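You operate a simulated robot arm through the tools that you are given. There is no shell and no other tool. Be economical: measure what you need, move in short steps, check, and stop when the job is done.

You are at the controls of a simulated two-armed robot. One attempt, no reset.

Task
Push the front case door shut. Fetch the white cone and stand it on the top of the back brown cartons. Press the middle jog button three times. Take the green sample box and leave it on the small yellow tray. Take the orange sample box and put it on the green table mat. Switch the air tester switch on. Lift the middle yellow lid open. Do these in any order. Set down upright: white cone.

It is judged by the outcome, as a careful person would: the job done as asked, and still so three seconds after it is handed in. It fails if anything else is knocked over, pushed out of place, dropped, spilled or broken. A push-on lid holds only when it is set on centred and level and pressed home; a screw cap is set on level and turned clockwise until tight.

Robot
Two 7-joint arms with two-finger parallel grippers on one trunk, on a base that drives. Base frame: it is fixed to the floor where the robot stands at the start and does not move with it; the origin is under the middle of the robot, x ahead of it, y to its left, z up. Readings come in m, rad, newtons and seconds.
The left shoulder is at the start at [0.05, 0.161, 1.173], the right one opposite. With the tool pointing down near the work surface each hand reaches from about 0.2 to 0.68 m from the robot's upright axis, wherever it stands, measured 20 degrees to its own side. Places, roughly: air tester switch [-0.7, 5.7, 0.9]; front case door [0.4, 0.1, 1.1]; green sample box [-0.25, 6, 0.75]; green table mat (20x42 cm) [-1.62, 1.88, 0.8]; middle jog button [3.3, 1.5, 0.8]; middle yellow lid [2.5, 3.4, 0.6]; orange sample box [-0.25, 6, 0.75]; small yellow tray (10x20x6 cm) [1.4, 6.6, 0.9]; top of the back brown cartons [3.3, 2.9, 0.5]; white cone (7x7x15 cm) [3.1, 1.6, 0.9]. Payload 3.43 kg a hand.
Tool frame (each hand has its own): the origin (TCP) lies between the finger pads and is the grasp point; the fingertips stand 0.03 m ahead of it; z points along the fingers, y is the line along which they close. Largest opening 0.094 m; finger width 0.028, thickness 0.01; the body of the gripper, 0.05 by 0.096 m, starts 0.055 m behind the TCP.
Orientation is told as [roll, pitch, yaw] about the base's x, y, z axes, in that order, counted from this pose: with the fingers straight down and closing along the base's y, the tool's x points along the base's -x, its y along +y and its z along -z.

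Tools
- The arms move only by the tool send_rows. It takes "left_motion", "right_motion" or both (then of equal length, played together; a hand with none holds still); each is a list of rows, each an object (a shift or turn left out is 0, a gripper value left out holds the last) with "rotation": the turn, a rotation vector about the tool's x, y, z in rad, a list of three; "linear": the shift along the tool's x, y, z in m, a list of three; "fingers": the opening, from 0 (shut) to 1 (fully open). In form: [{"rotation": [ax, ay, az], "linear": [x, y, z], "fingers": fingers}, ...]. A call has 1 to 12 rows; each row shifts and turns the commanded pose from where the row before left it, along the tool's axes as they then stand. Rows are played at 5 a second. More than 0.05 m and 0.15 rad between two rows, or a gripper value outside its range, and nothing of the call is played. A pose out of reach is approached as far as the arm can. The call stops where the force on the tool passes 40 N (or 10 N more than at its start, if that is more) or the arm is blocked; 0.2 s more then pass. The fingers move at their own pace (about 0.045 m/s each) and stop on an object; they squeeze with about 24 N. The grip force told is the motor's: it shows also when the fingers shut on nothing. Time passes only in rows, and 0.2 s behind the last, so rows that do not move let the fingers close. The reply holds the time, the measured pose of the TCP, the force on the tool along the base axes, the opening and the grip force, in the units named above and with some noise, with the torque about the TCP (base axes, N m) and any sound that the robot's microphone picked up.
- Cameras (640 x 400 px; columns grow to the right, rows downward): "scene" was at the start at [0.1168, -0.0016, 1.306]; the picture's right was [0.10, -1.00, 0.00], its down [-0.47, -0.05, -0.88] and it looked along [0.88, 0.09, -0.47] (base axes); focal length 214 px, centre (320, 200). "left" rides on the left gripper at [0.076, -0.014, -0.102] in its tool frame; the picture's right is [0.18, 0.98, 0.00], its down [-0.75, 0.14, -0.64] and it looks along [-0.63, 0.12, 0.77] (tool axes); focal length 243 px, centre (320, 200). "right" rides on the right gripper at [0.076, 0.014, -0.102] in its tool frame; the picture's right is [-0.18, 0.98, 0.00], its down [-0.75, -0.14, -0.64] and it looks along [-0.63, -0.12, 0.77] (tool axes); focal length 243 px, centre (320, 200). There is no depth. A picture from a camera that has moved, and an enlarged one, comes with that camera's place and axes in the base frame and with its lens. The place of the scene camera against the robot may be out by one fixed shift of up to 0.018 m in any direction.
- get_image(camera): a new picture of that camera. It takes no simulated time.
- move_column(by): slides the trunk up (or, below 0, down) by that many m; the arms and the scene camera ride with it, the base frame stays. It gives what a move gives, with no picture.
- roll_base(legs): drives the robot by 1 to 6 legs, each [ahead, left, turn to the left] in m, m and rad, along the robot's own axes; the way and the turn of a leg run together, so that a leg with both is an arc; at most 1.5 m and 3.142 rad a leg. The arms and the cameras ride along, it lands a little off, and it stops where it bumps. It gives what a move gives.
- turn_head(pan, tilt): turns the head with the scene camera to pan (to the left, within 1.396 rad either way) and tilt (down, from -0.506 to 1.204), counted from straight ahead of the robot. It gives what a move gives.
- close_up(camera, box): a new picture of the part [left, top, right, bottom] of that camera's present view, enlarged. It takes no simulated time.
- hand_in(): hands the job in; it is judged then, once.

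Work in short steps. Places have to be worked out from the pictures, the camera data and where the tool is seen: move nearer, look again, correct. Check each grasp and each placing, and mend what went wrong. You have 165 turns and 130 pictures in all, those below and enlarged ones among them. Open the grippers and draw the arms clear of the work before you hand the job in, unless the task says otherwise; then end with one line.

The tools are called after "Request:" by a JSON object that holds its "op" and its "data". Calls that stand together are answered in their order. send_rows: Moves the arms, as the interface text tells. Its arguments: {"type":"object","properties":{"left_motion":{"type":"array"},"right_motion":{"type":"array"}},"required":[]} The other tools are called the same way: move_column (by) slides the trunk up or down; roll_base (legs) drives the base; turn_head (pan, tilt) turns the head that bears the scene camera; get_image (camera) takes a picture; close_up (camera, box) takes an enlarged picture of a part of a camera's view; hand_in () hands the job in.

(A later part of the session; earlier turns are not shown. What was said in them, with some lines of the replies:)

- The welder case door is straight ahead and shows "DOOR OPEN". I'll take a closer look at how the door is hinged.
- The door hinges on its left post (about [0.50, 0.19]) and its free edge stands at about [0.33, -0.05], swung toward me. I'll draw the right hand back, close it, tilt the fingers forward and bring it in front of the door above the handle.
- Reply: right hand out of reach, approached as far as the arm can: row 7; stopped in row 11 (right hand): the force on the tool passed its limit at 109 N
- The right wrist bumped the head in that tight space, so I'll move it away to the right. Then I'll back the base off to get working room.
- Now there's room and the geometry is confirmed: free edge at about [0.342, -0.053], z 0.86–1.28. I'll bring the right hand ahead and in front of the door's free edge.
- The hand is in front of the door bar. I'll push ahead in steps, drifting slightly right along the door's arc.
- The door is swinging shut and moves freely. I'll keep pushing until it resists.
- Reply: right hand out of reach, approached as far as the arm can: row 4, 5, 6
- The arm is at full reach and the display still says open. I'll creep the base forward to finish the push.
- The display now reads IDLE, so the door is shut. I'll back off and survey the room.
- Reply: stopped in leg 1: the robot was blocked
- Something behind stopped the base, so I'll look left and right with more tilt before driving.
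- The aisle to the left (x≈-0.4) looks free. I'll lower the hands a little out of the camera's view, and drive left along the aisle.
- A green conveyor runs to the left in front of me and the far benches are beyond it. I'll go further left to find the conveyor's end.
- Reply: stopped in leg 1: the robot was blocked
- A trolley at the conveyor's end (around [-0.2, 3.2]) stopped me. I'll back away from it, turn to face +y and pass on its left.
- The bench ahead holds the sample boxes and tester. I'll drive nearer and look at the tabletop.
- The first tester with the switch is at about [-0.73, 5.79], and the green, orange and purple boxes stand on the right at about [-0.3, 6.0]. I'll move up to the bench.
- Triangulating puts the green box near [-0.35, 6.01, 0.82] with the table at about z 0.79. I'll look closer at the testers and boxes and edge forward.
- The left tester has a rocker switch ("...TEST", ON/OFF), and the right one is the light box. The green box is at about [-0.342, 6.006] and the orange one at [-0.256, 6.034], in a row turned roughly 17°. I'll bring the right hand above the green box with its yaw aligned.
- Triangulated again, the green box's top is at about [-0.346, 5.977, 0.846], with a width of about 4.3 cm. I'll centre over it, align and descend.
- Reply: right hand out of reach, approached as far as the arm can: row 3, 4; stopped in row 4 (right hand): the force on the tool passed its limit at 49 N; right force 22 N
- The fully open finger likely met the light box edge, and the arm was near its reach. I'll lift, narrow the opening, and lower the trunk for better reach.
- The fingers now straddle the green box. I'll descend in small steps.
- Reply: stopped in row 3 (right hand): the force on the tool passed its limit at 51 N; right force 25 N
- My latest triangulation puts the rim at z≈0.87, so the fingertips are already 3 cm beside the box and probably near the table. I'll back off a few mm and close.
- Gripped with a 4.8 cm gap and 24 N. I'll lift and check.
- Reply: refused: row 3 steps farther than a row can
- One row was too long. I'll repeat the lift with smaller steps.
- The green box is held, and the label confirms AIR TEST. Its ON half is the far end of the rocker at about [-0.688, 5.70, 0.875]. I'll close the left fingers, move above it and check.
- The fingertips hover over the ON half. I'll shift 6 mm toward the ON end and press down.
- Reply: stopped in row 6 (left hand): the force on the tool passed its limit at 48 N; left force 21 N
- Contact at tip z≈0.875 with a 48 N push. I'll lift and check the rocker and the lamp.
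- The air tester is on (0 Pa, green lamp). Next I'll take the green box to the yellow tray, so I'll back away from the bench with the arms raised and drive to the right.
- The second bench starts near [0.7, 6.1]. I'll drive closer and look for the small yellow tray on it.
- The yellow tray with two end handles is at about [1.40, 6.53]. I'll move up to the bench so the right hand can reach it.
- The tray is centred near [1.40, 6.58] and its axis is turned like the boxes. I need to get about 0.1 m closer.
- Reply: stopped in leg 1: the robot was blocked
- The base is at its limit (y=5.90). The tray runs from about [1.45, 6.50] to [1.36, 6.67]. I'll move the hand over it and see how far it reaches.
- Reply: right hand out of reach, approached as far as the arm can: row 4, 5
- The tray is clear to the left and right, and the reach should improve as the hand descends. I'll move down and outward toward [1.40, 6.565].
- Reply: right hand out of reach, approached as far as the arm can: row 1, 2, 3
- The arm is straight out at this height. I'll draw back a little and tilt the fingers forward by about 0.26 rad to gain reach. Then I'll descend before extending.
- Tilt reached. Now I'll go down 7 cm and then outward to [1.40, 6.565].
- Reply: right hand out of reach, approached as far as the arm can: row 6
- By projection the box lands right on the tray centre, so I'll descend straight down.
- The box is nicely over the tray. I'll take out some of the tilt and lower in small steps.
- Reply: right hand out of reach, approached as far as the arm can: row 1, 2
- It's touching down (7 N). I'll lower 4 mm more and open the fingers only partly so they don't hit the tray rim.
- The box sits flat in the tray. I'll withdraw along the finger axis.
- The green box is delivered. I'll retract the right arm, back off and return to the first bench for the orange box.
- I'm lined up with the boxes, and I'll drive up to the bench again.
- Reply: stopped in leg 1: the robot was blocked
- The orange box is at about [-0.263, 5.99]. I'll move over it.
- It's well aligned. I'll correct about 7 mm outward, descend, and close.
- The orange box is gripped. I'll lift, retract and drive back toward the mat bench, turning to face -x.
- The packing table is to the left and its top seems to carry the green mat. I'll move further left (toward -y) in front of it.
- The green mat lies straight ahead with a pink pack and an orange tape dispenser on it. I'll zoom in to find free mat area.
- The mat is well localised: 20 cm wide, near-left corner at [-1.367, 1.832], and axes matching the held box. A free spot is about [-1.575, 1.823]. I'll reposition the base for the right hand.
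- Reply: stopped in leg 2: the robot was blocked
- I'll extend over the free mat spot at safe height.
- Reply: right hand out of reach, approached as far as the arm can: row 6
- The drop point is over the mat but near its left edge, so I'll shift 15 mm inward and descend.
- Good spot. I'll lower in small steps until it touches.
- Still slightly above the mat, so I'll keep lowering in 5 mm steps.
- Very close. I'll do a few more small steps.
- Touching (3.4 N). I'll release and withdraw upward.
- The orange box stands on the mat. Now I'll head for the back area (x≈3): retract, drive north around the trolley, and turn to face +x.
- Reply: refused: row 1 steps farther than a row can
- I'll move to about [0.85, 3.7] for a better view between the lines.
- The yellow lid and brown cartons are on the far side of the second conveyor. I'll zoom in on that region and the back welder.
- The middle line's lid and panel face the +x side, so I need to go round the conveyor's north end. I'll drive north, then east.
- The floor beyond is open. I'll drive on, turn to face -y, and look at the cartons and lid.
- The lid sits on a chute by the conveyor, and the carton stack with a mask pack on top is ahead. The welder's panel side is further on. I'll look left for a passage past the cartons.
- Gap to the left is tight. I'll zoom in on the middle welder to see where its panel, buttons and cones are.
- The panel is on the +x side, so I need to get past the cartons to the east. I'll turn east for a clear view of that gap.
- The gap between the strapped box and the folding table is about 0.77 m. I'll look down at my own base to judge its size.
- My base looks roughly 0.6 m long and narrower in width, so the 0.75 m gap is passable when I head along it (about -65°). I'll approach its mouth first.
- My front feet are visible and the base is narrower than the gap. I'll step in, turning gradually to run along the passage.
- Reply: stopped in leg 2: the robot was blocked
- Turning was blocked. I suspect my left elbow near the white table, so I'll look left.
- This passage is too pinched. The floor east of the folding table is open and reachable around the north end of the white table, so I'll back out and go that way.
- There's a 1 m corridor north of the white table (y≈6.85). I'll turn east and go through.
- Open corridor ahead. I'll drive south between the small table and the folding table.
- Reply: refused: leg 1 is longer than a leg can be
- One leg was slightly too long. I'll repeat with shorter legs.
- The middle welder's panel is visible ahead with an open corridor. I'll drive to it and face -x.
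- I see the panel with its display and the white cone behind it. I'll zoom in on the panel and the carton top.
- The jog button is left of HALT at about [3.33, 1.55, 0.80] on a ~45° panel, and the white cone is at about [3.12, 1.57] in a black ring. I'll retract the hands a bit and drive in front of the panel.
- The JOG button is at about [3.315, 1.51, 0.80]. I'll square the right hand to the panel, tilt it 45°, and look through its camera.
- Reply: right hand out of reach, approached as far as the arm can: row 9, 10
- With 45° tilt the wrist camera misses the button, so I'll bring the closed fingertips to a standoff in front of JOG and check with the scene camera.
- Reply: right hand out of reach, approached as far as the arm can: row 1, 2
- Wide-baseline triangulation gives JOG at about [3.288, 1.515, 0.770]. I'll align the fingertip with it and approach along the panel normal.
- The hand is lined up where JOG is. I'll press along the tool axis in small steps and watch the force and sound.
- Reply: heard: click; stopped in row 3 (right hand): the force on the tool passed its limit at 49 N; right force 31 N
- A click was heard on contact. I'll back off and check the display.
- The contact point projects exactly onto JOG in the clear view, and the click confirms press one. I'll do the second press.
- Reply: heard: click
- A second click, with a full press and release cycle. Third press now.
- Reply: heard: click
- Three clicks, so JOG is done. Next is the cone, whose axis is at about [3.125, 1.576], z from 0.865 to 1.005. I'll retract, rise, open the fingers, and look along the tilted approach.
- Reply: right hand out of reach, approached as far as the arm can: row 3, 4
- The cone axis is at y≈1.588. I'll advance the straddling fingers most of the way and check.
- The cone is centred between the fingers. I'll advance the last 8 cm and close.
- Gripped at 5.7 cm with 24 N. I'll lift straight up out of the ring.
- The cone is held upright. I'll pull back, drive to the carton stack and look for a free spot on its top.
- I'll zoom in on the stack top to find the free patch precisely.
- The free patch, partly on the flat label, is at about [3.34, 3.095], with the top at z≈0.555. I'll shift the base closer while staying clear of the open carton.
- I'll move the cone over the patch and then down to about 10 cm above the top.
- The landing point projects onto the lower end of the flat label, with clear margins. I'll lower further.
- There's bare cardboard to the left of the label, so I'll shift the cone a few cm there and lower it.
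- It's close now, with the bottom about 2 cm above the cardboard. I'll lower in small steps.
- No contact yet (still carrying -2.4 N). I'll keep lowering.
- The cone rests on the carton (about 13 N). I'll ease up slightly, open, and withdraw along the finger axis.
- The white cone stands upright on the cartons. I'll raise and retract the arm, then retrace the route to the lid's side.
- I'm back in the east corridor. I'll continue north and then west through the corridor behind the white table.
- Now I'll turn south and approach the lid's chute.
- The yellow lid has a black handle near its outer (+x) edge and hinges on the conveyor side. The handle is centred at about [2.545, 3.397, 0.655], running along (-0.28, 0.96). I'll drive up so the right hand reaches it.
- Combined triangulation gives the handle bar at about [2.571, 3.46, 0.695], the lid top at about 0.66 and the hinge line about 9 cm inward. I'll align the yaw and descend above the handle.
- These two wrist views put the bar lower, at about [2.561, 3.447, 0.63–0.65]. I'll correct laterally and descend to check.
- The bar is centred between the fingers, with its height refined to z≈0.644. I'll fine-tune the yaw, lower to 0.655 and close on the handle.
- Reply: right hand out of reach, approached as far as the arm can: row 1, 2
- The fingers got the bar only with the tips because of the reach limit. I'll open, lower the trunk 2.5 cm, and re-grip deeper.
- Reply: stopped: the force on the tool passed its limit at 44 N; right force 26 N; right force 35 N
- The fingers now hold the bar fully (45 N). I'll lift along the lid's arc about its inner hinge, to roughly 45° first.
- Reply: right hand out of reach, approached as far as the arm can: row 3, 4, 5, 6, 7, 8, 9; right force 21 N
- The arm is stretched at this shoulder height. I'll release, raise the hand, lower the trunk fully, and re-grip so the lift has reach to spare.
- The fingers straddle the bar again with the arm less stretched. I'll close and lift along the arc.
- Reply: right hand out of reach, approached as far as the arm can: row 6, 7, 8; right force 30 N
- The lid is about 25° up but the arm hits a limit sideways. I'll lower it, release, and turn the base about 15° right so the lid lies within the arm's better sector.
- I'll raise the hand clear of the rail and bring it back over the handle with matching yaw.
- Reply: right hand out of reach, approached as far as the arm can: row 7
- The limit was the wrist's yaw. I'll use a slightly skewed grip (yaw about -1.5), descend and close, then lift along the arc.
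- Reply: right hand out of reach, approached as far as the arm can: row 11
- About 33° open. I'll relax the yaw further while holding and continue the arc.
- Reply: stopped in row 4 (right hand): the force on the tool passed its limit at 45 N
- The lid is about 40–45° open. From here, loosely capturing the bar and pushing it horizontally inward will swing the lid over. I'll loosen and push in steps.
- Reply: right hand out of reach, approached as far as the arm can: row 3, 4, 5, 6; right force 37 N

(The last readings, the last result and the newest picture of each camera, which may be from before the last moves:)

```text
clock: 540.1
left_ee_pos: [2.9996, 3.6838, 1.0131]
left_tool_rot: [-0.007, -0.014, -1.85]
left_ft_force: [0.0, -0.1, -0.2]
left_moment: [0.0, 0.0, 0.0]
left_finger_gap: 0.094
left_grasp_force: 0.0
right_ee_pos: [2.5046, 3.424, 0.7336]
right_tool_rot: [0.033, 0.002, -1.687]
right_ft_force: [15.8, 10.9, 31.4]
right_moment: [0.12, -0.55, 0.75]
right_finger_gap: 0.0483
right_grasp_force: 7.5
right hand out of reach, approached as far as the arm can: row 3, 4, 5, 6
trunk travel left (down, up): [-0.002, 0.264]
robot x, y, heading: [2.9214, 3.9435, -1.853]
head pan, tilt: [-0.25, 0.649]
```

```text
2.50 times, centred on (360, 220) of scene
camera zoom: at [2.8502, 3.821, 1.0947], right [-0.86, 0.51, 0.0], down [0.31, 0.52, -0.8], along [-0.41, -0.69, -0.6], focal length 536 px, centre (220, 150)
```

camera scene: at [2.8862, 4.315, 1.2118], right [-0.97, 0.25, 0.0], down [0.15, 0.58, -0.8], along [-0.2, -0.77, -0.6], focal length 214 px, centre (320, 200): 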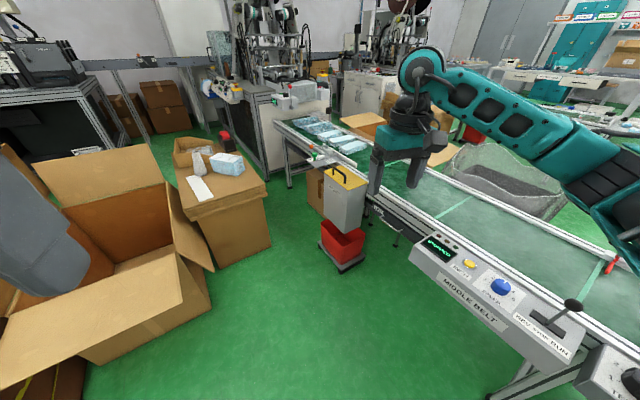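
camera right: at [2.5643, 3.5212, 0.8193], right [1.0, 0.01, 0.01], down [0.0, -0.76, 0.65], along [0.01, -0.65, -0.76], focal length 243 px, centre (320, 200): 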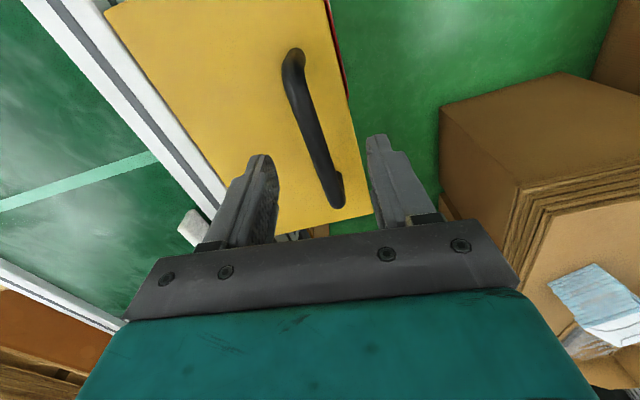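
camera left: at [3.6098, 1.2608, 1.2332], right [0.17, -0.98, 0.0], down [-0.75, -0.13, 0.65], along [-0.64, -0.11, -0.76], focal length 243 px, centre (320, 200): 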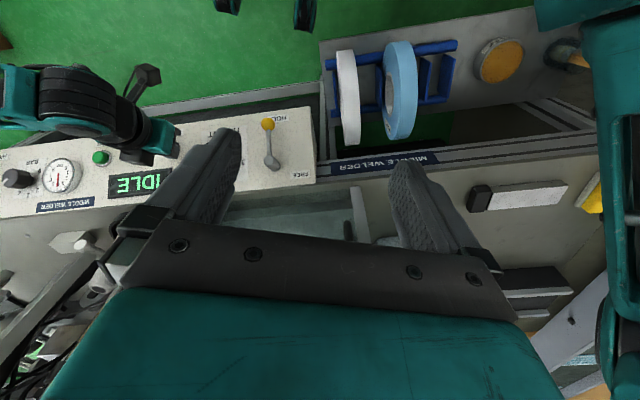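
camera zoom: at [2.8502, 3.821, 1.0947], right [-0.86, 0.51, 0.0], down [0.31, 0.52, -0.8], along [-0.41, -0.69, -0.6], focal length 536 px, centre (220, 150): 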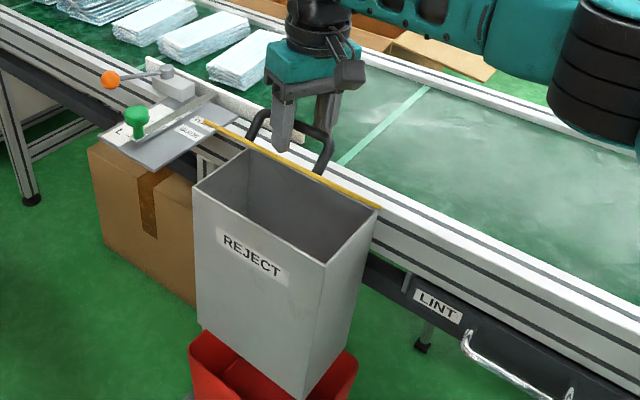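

The lid is now roughly 50° up and the arm is at its radius limit. I'll open the fingers a bit and use a small base strafe to the right to push it further over.

Request:
{"op": "send_rows", "data": {"right_motion": [{"fingers": 0.62}, {}]}}

Request:
{"op": "roll_base", "data": {"legs": [[0, -0.045, 0]]}}

Request:
{"op": "close_up", "data": {"camera": "scene", "box": [230, 130, 470, 310]}}

```text
clock: 540.8
left_ee_pos: [2.9988, 3.6836, 1.014]
left_tool_rot: [-0.004, -0.014, -1.854]
left_ft_force: [0.0, -0.1, 0.7]
left_moment: [0.02, 0.0, 0.03]
left_finger_gap: 0.0944
left_grasp_force: 0.1
right_ee_pos: [2.5014, 3.4252, 0.7312]
right_tool_rot: [0.028, 0.005, -1.687]
right_ft_force: [4.7, 16.5, 27.2]
right_moment: [-0.76, -0.17, 1.07]
right_finger_gap: 0.0602
right_grasp_force: 1.9
trunk travel left (down, up): [-0.002, 0.264]
robot x, y, heading: [2.9139, 3.9368, -1.855]
head pan, tilt: [-0.25, 0.649]
```

```text
clock: 541.7
left_ee_pos: [2.9743, 3.6896, 1.0119]
left_tool_rot: [-0.002, -0.009, -1.848]
left_ft_force: [0.1, -0.7, -0.4]
left_moment: [0.01, -0.01, 0.01]
left_finger_gap: 0.0939
left_grasp_force: 0.0
right_ee_pos: [2.489, 3.4225, 0.7365]
right_tool_rot: [0.053, -0.015, -1.671]
right_ft_force: [3.5, 6.1, 9.8]
right_moment: [0.21, -0.15, 0.35]
right_finger_gap: 0.0602
right_grasp_force: 1.6
trunk travel left (down, up): [-0.002, 0.264]
robot x, y, heading: [2.8909, 3.9522, -1.855]
head pan, tilt: [-0.25, 0.649]
stopped in leg 1: the force on the tool passed its limit at 44 N (the readings are from after the stop); the commanded pose is now the measured one
```

```text
2.22 times, centred on (350, 220) of scene
camera zoom: at [2.823, 3.8265, 1.094], right [-0.86, 0.51, 0.0], down [0.31, 0.52, -0.8], along [-0.41, -0.69, -0.6], focal length 477 px, centre (253, 156)
```

zoom: 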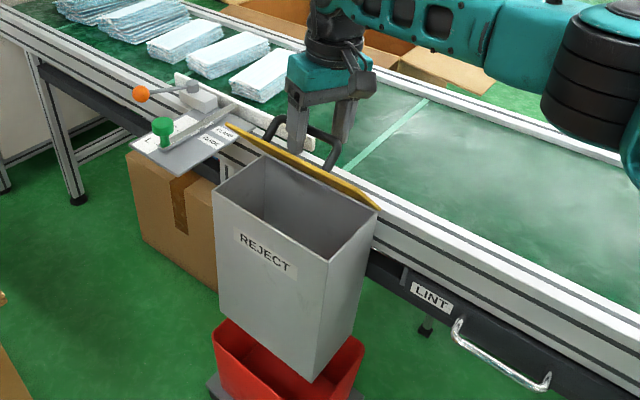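

The inner fingertip is probably on the conveyor rail. I'll raise a little, close onto the bar to draw the lid further, and use the regained reach to push inward.

Request:
{"op": "send_rows", "data": {"right_motion": [{"linear": [0, 0, -0.015]}, {"fingers": 0.35}, {"fingers": 0.3}, {"linear": [-0.004, -0.0095, -0.002]}, {"linear": [-0.004, -0.0095, -0.001]}, {"linear": [-0.004, -0.0095, 0]}, {"linear": [-0.004, -0.0095, 0]}]}}

Request:
{"op": "roll_base", "data": {"legs": [[0, -0.02, -0.05]]}}

```text
clock: 543.3
left_ee_pos: [2.9731, 3.6873, 1.0137]
left_tool_rot: [-0.003, -0.008, -1.849]
left_ft_force: [0.1, 0.0, -0.3]
left_moment: [0.0, 0.0, -0.03]
left_finger_gap: 0.0939
left_grasp_force: 0.0
right_ee_pos: [2.4863, 3.4233, 0.7493]
right_tool_rot: [0.051, -0.014, -1.674]
right_ft_force: [0.0, 0.1, -0.4]
right_moment: [-0.01, 0.01, -0.03]
right_finger_gap: 0.0284
right_grasp_force: 0.2
right hand out of reach, approached as far as the arm can: row 4, 5, 6, 7
trunk travel left (down, up): [-0.002, 0.264]
robot x, y, heading: [2.8916, 3.9502, -1.856]
head pan, tilt: [-0.25, 0.649]
```

```text
clock: 544.4
left_ee_pos: [2.94, 3.6912, 1.013]
left_tool_rot: [-0.004, -0.009, -1.897]
left_ft_force: [-0.4, 0.5, 0.6]
left_moment: [0.01, -0.01, 0.01]
left_finger_gap: 0.094
left_grasp_force: 0.0
right_ee_pos: [2.4525, 3.4407, 0.7526]
right_tool_rot: [0.069, -0.035, -1.712]
right_ft_force: [1.8, -5.5, -2.0]
right_moment: [-0.11, 0.05, -0.12]
right_finger_gap: 0.0298
right_grasp_force: 1.5
trunk travel left (down, up): [-0.002, 0.264]
robot x, y, heading: [2.8709, 3.9502, -1.904]
head pan, tilt: [-0.25, 0.649]
stopped in leg 1: the force on the tool passed its limit at 41 N (the readings are from after the stop); the commanded pose is now the measured one
```

I'll check the lid state now.

Request:
{"op": "close_up", "data": {"camera": "scene", "box": [230, 130, 470, 310]}}

```text
2.22 times, centred on (350, 220) of scene
camera zoom: at [2.7967, 3.8335, 1.0941], right [-0.84, 0.55, 0.0], down [0.33, 0.51, -0.8], along [-0.44, -0.67, -0.6], focal length 477 px, centre (253, 156)
```

zoom: 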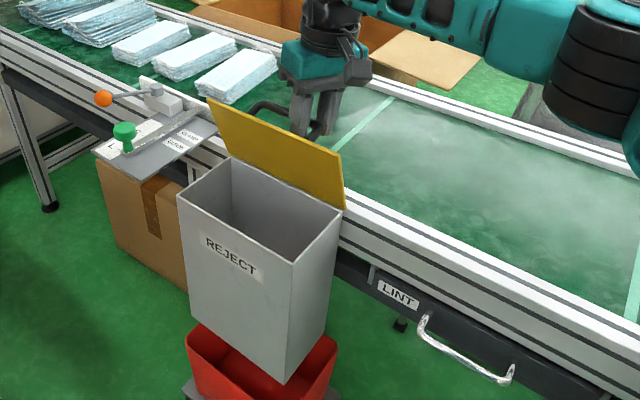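

The lid is about 75° open. I'll nudge the base forward (this pushes inward and re-centres along the bar) to take it past vertical.

Request:
{"op": "roll_base", "data": {"legs": [[0.05, 0, 0]]}}

Request:
{"op": "send_rows", "data": {"right_motion": [{"linear": [-0.003, -0.0095, 0]}, {"linear": [-0.003, -0.0095, 0]}]}}

```text
clock: 545.3
left_ee_pos: [2.9234, 3.6439, 1.0135]
left_tool_rot: [-0.003, -0.007, -1.899]
left_ft_force: [-0.6, 0.4, 0.1]
left_moment: [0.01, -0.03, 0.04]
left_finger_gap: 0.0939
left_grasp_force: 0.1
right_ee_pos: [2.4352, 3.3958, 0.753]
right_tool_rot: [0.067, -0.038, -1.714]
right_ft_force: [-0.1, -0.8, 1.1]
right_moment: [0.03, -0.01, -0.02]
right_finger_gap: 0.0286
right_grasp_force: 1.1
trunk travel left (down, up): [-0.002, 0.264]
robot x, y, heading: [2.8595, 3.9057, -1.903]
head pan, tilt: [-0.25, 0.649]
```

```text
clock: 545.9
left_ee_pos: [2.9248, 3.6447, 1.0134]
left_tool_rot: [-0.003, -0.01, -1.897]
left_ft_force: [-0.3, 0.6, -0.3]
left_moment: [0.0, 0.01, 0.02]
left_finger_gap: 0.0942
left_grasp_force: 0.2
right_ee_pos: [2.4242, 3.3952, 0.7519]
right_tool_rot: [0.066, -0.035, -1.715]
right_ft_force: [-0.8, 0.5, -1.0]
right_moment: [0.05, 0.01, 0.04]
right_finger_gap: 0.0286
right_grasp_force: 0.4
right hand out of reach, approached as far as the arm can: row 2
trunk travel left (down, up): [-0.002, 0.264]
robot x, y, heading: [2.8541, 3.9083, -1.904]
head pan, tilt: [-0.25, 0.649]
```

By the geometry the lid is now past vertical, with no force on the hand. I'll check with a picture.

Request:
{"op": "close_up", "data": {"camera": "scene", "box": [230, 130, 470, 310]}}

```text
2.22 times, centred on (350, 220) of scene
camera zoom: at [2.7804, 3.7873, 1.094], right [-0.84, 0.55, 0.0], down [0.33, 0.51, -0.8], along [-0.44, -0.67, -0.6], focal length 477 px, centre (253, 156)
```

zoom: 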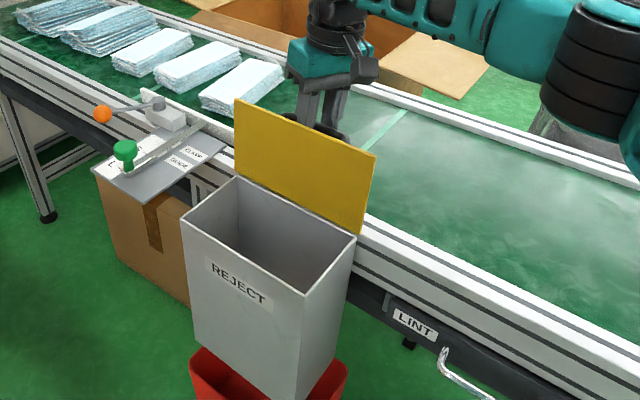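

The lid is just past vertical. I'll push it a little further, then open the fingers and lift out.

Request:
{"op": "roll_base", "data": {"legs": [[0.03, 0, 0]]}}

Request:
{"op": "send_rows", "data": {"right_motion": [{"fingers": 0.8}, {}, {}, {"linear": [0, 0, -0.03]}, {"linear": [0, 0, -0.04]}, {"linear": [0, 0, -0.04]}, {"linear": [0, 0, -0.04]}]}}

Request:
{"op": "close_up", "data": {"camera": "scene", "box": [230, 130, 470, 310]}}

```text
clock: 546.8
left_ee_pos: [2.9137, 3.6169, 1.0136]
left_tool_rot: [-0.005, -0.01, -1.898]
left_ft_force: [-0.1, 0.5, 0.1]
left_moment: [0.03, 0.05, -0.02]
left_finger_gap: 0.0942
left_grasp_force: 0.0
right_ee_pos: [2.4167, 3.3698, 0.7519]
right_tool_rot: [0.064, -0.026, -1.712]
right_ft_force: [9.5, 28.1, -5.3]
right_moment: [0.61, -0.19, 0.8]
right_finger_gap: 0.0309
right_grasp_force: 2.8
trunk travel left (down, up): [-0.002, 0.264]
robot x, y, heading: [2.8465, 3.8786, -1.906]
head pan, tilt: [-0.25, 0.649]
```

```text
clock: 547.5
left_ee_pos: [2.9123, 3.6174, 1.0146]
left_tool_rot: [-0.002, -0.011, -1.9]
left_ft_force: [0.0, 0.1, 0.4]
left_moment: [-0.03, -0.03, 0.0]
left_finger_gap: 0.0941
left_grasp_force: 0.1
right_ee_pos: [2.4055, 3.3745, 0.7532]
right_tool_rot: [0.055, -0.017, -1.726]
right_ft_force: [-7.6, 12.3, 9.9]
right_moment: [0.05, -0.26, 0.36]
right_finger_gap: 0.0697
right_grasp_force: 0.0
trunk travel left (down, up): [-0.002, 0.264]
robot x, y, heading: [2.843, 3.8761, -1.907]
head pan, tilt: [-0.25, 0.649]
stopped in row 3 (right hand): the force on the tool passed its limit at 41 N (the readings are from after the stop); the commanded pose is now the measured one
```

```text
2.22 times, centred on (350, 220) of scene
camera zoom: at [2.7699, 3.7612, 1.0941], right [-0.83, 0.55, 0.0], down [0.33, 0.5, -0.8], along [-0.44, -0.66, -0.6], focal length 477 px, centre (253, 156)
```

zoom: 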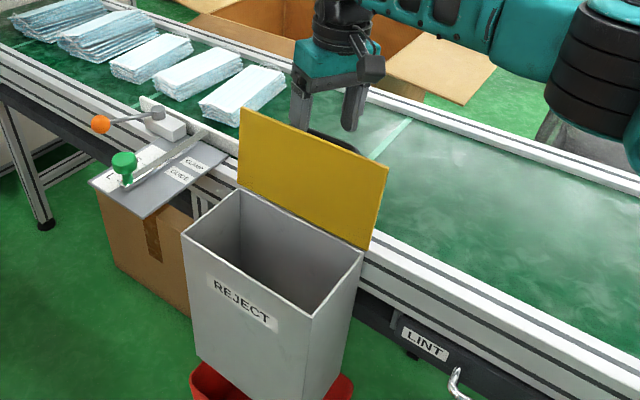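

The lid leans back and the fingers are open around the bar. I'll lift the hand straight up.

Request:
{"op": "send_rows", "data": {"right_motion": [{"linear": [0, 0, -0.02]}, {"linear": [0, 0, -0.03]}, {"linear": [0, 0, -0.04]}, {"linear": [0, 0, -0.04]}, {"linear": [0, 0, -0.03]}]}}

Request:
{"op": "close_up", "data": {"camera": "scene", "box": [230, 130, 470, 310]}}

```text
clock: 548.7
left_ee_pos: [2.9136, 3.6157, 1.0134]
left_tool_rot: [-0.004, -0.008, -1.901]
left_ft_force: [-0.5, 0.1, -0.2]
left_moment: [0.04, 0.03, -0.02]
left_finger_gap: 0.0941
left_grasp_force: 0.2
right_ee_pos: [2.4021, 3.3829, 0.8718]
right_tool_rot: [0.059, -0.019, -1.729]
right_ft_force: [0.1, 0.0, -0.9]
right_moment: [-0.01, -0.02, -0.04]
right_finger_gap: 0.0754
right_grasp_force: 0.0
right hand out of reach, approached as far as the arm can: row 4, 5
trunk travel left (down, up): [-0.002, 0.264]
robot x, y, heading: [2.8438, 3.8821, -1.91]
head pan, tilt: [-0.25, 0.649]
```

```text
2.22 times, centred on (350, 220) of scene
camera zoom: at [2.7702, 3.7597, 1.094], right [-0.83, 0.55, 0.0], down [0.33, 0.5, -0.8], along [-0.44, -0.66, -0.6], focal length 477 px, centre (253, 156)
```

zoom: 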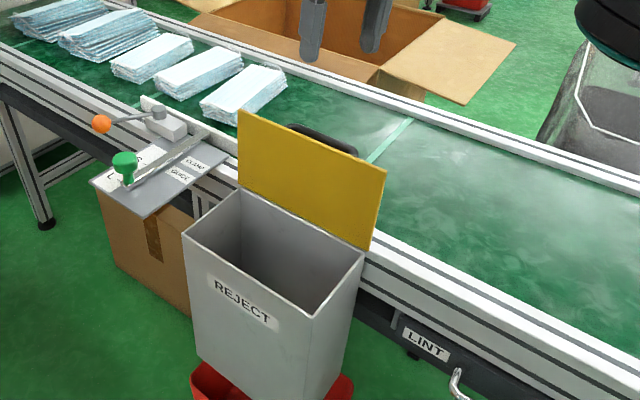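

The lid stays open by itself. I'll raise the trunk, back away clear, and verify once more.

Request:
{"op": "move_column", "data": {"by": 0.12}}

Request:
{"op": "roll_base", "data": {"legs": [[-0.35, 0.05, 0]]}}

Request:
{"op": "get_image", "data": {"camera": "scene"}}

```text
clock: 550.2
left_ee_pos: [2.9132, 3.6163, 1.1342]
left_tool_rot: [-0.004, -0.007, -1.902]
left_ft_force: [-1.1, 0.3, -0.3]
left_moment: [0.0, 0.03, -0.02]
left_finger_gap: 0.0939
left_grasp_force: 0.1
right_ee_pos: [2.4018, 3.3823, 0.99]
right_tool_rot: [0.058, -0.019, -1.726]
right_ft_force: [0.1, -0.1, 0.0]
right_moment: [-0.02, -0.02, 0.0]
right_finger_gap: 0.075
right_grasp_force: 0.1
trunk travel left (down, up): [-0.122, 0.144]
robot x, y, heading: [2.8454, 3.8808, -1.902]
head pan, tilt: [-0.25, 0.649]
```

```text
clock: 552.5
left_ee_pos: [3.0766, 3.9317, 1.134]
left_tool_rot: [-0.004, -0.01, -1.901]
left_ft_force: [-0.6, 0.2, -0.5]
left_moment: [0.0, -0.03, -0.01]
left_finger_gap: 0.0942
left_grasp_force: 0.1
right_ee_pos: [2.5649, 3.6969, 0.9906]
right_tool_rot: [0.057, -0.018, -1.725]
right_ft_force: [0.4, 0.3, 0.6]
right_moment: [0.0, 0.02, 0.01]
right_finger_gap: 0.0752
right_grasp_force: 0.0
trunk travel left (down, up): [-0.122, 0.144]
robot x, y, heading: [3.0087, 4.1949, -1.904]
head pan, tilt: [-0.25, 0.649]
```

```text
0 pictures are left
camera scene: at [2.9335, 4.0752, 1.2141], right [-0.83, 0.55, 0.0], down [0.33, 0.5, -0.8], along [-0.44, -0.66, -0.6], focal length 214 px, centre (320, 200)
```

scene: 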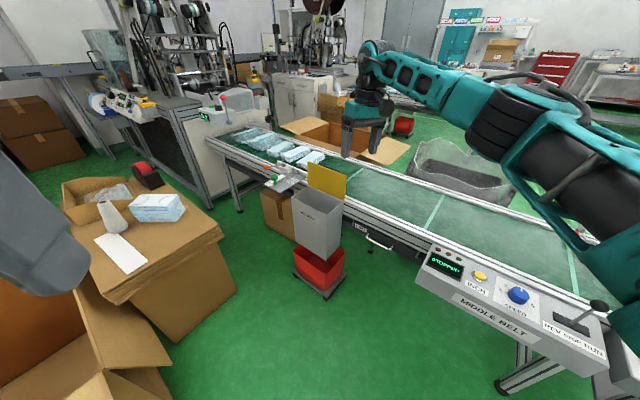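

The lid stays open and the cone is still standing on the cartons. All seven jobs are done, the grippers are open and the arms are clear, so I'm handing in.

Request:
{"op": "hand_in", "data": {}}

```text
The job is handed in.
```

All seven tasks are done and handed in; the last picture shows the lid open and the white cone on the back cartons, with the grippers open and the arms clear of the work.
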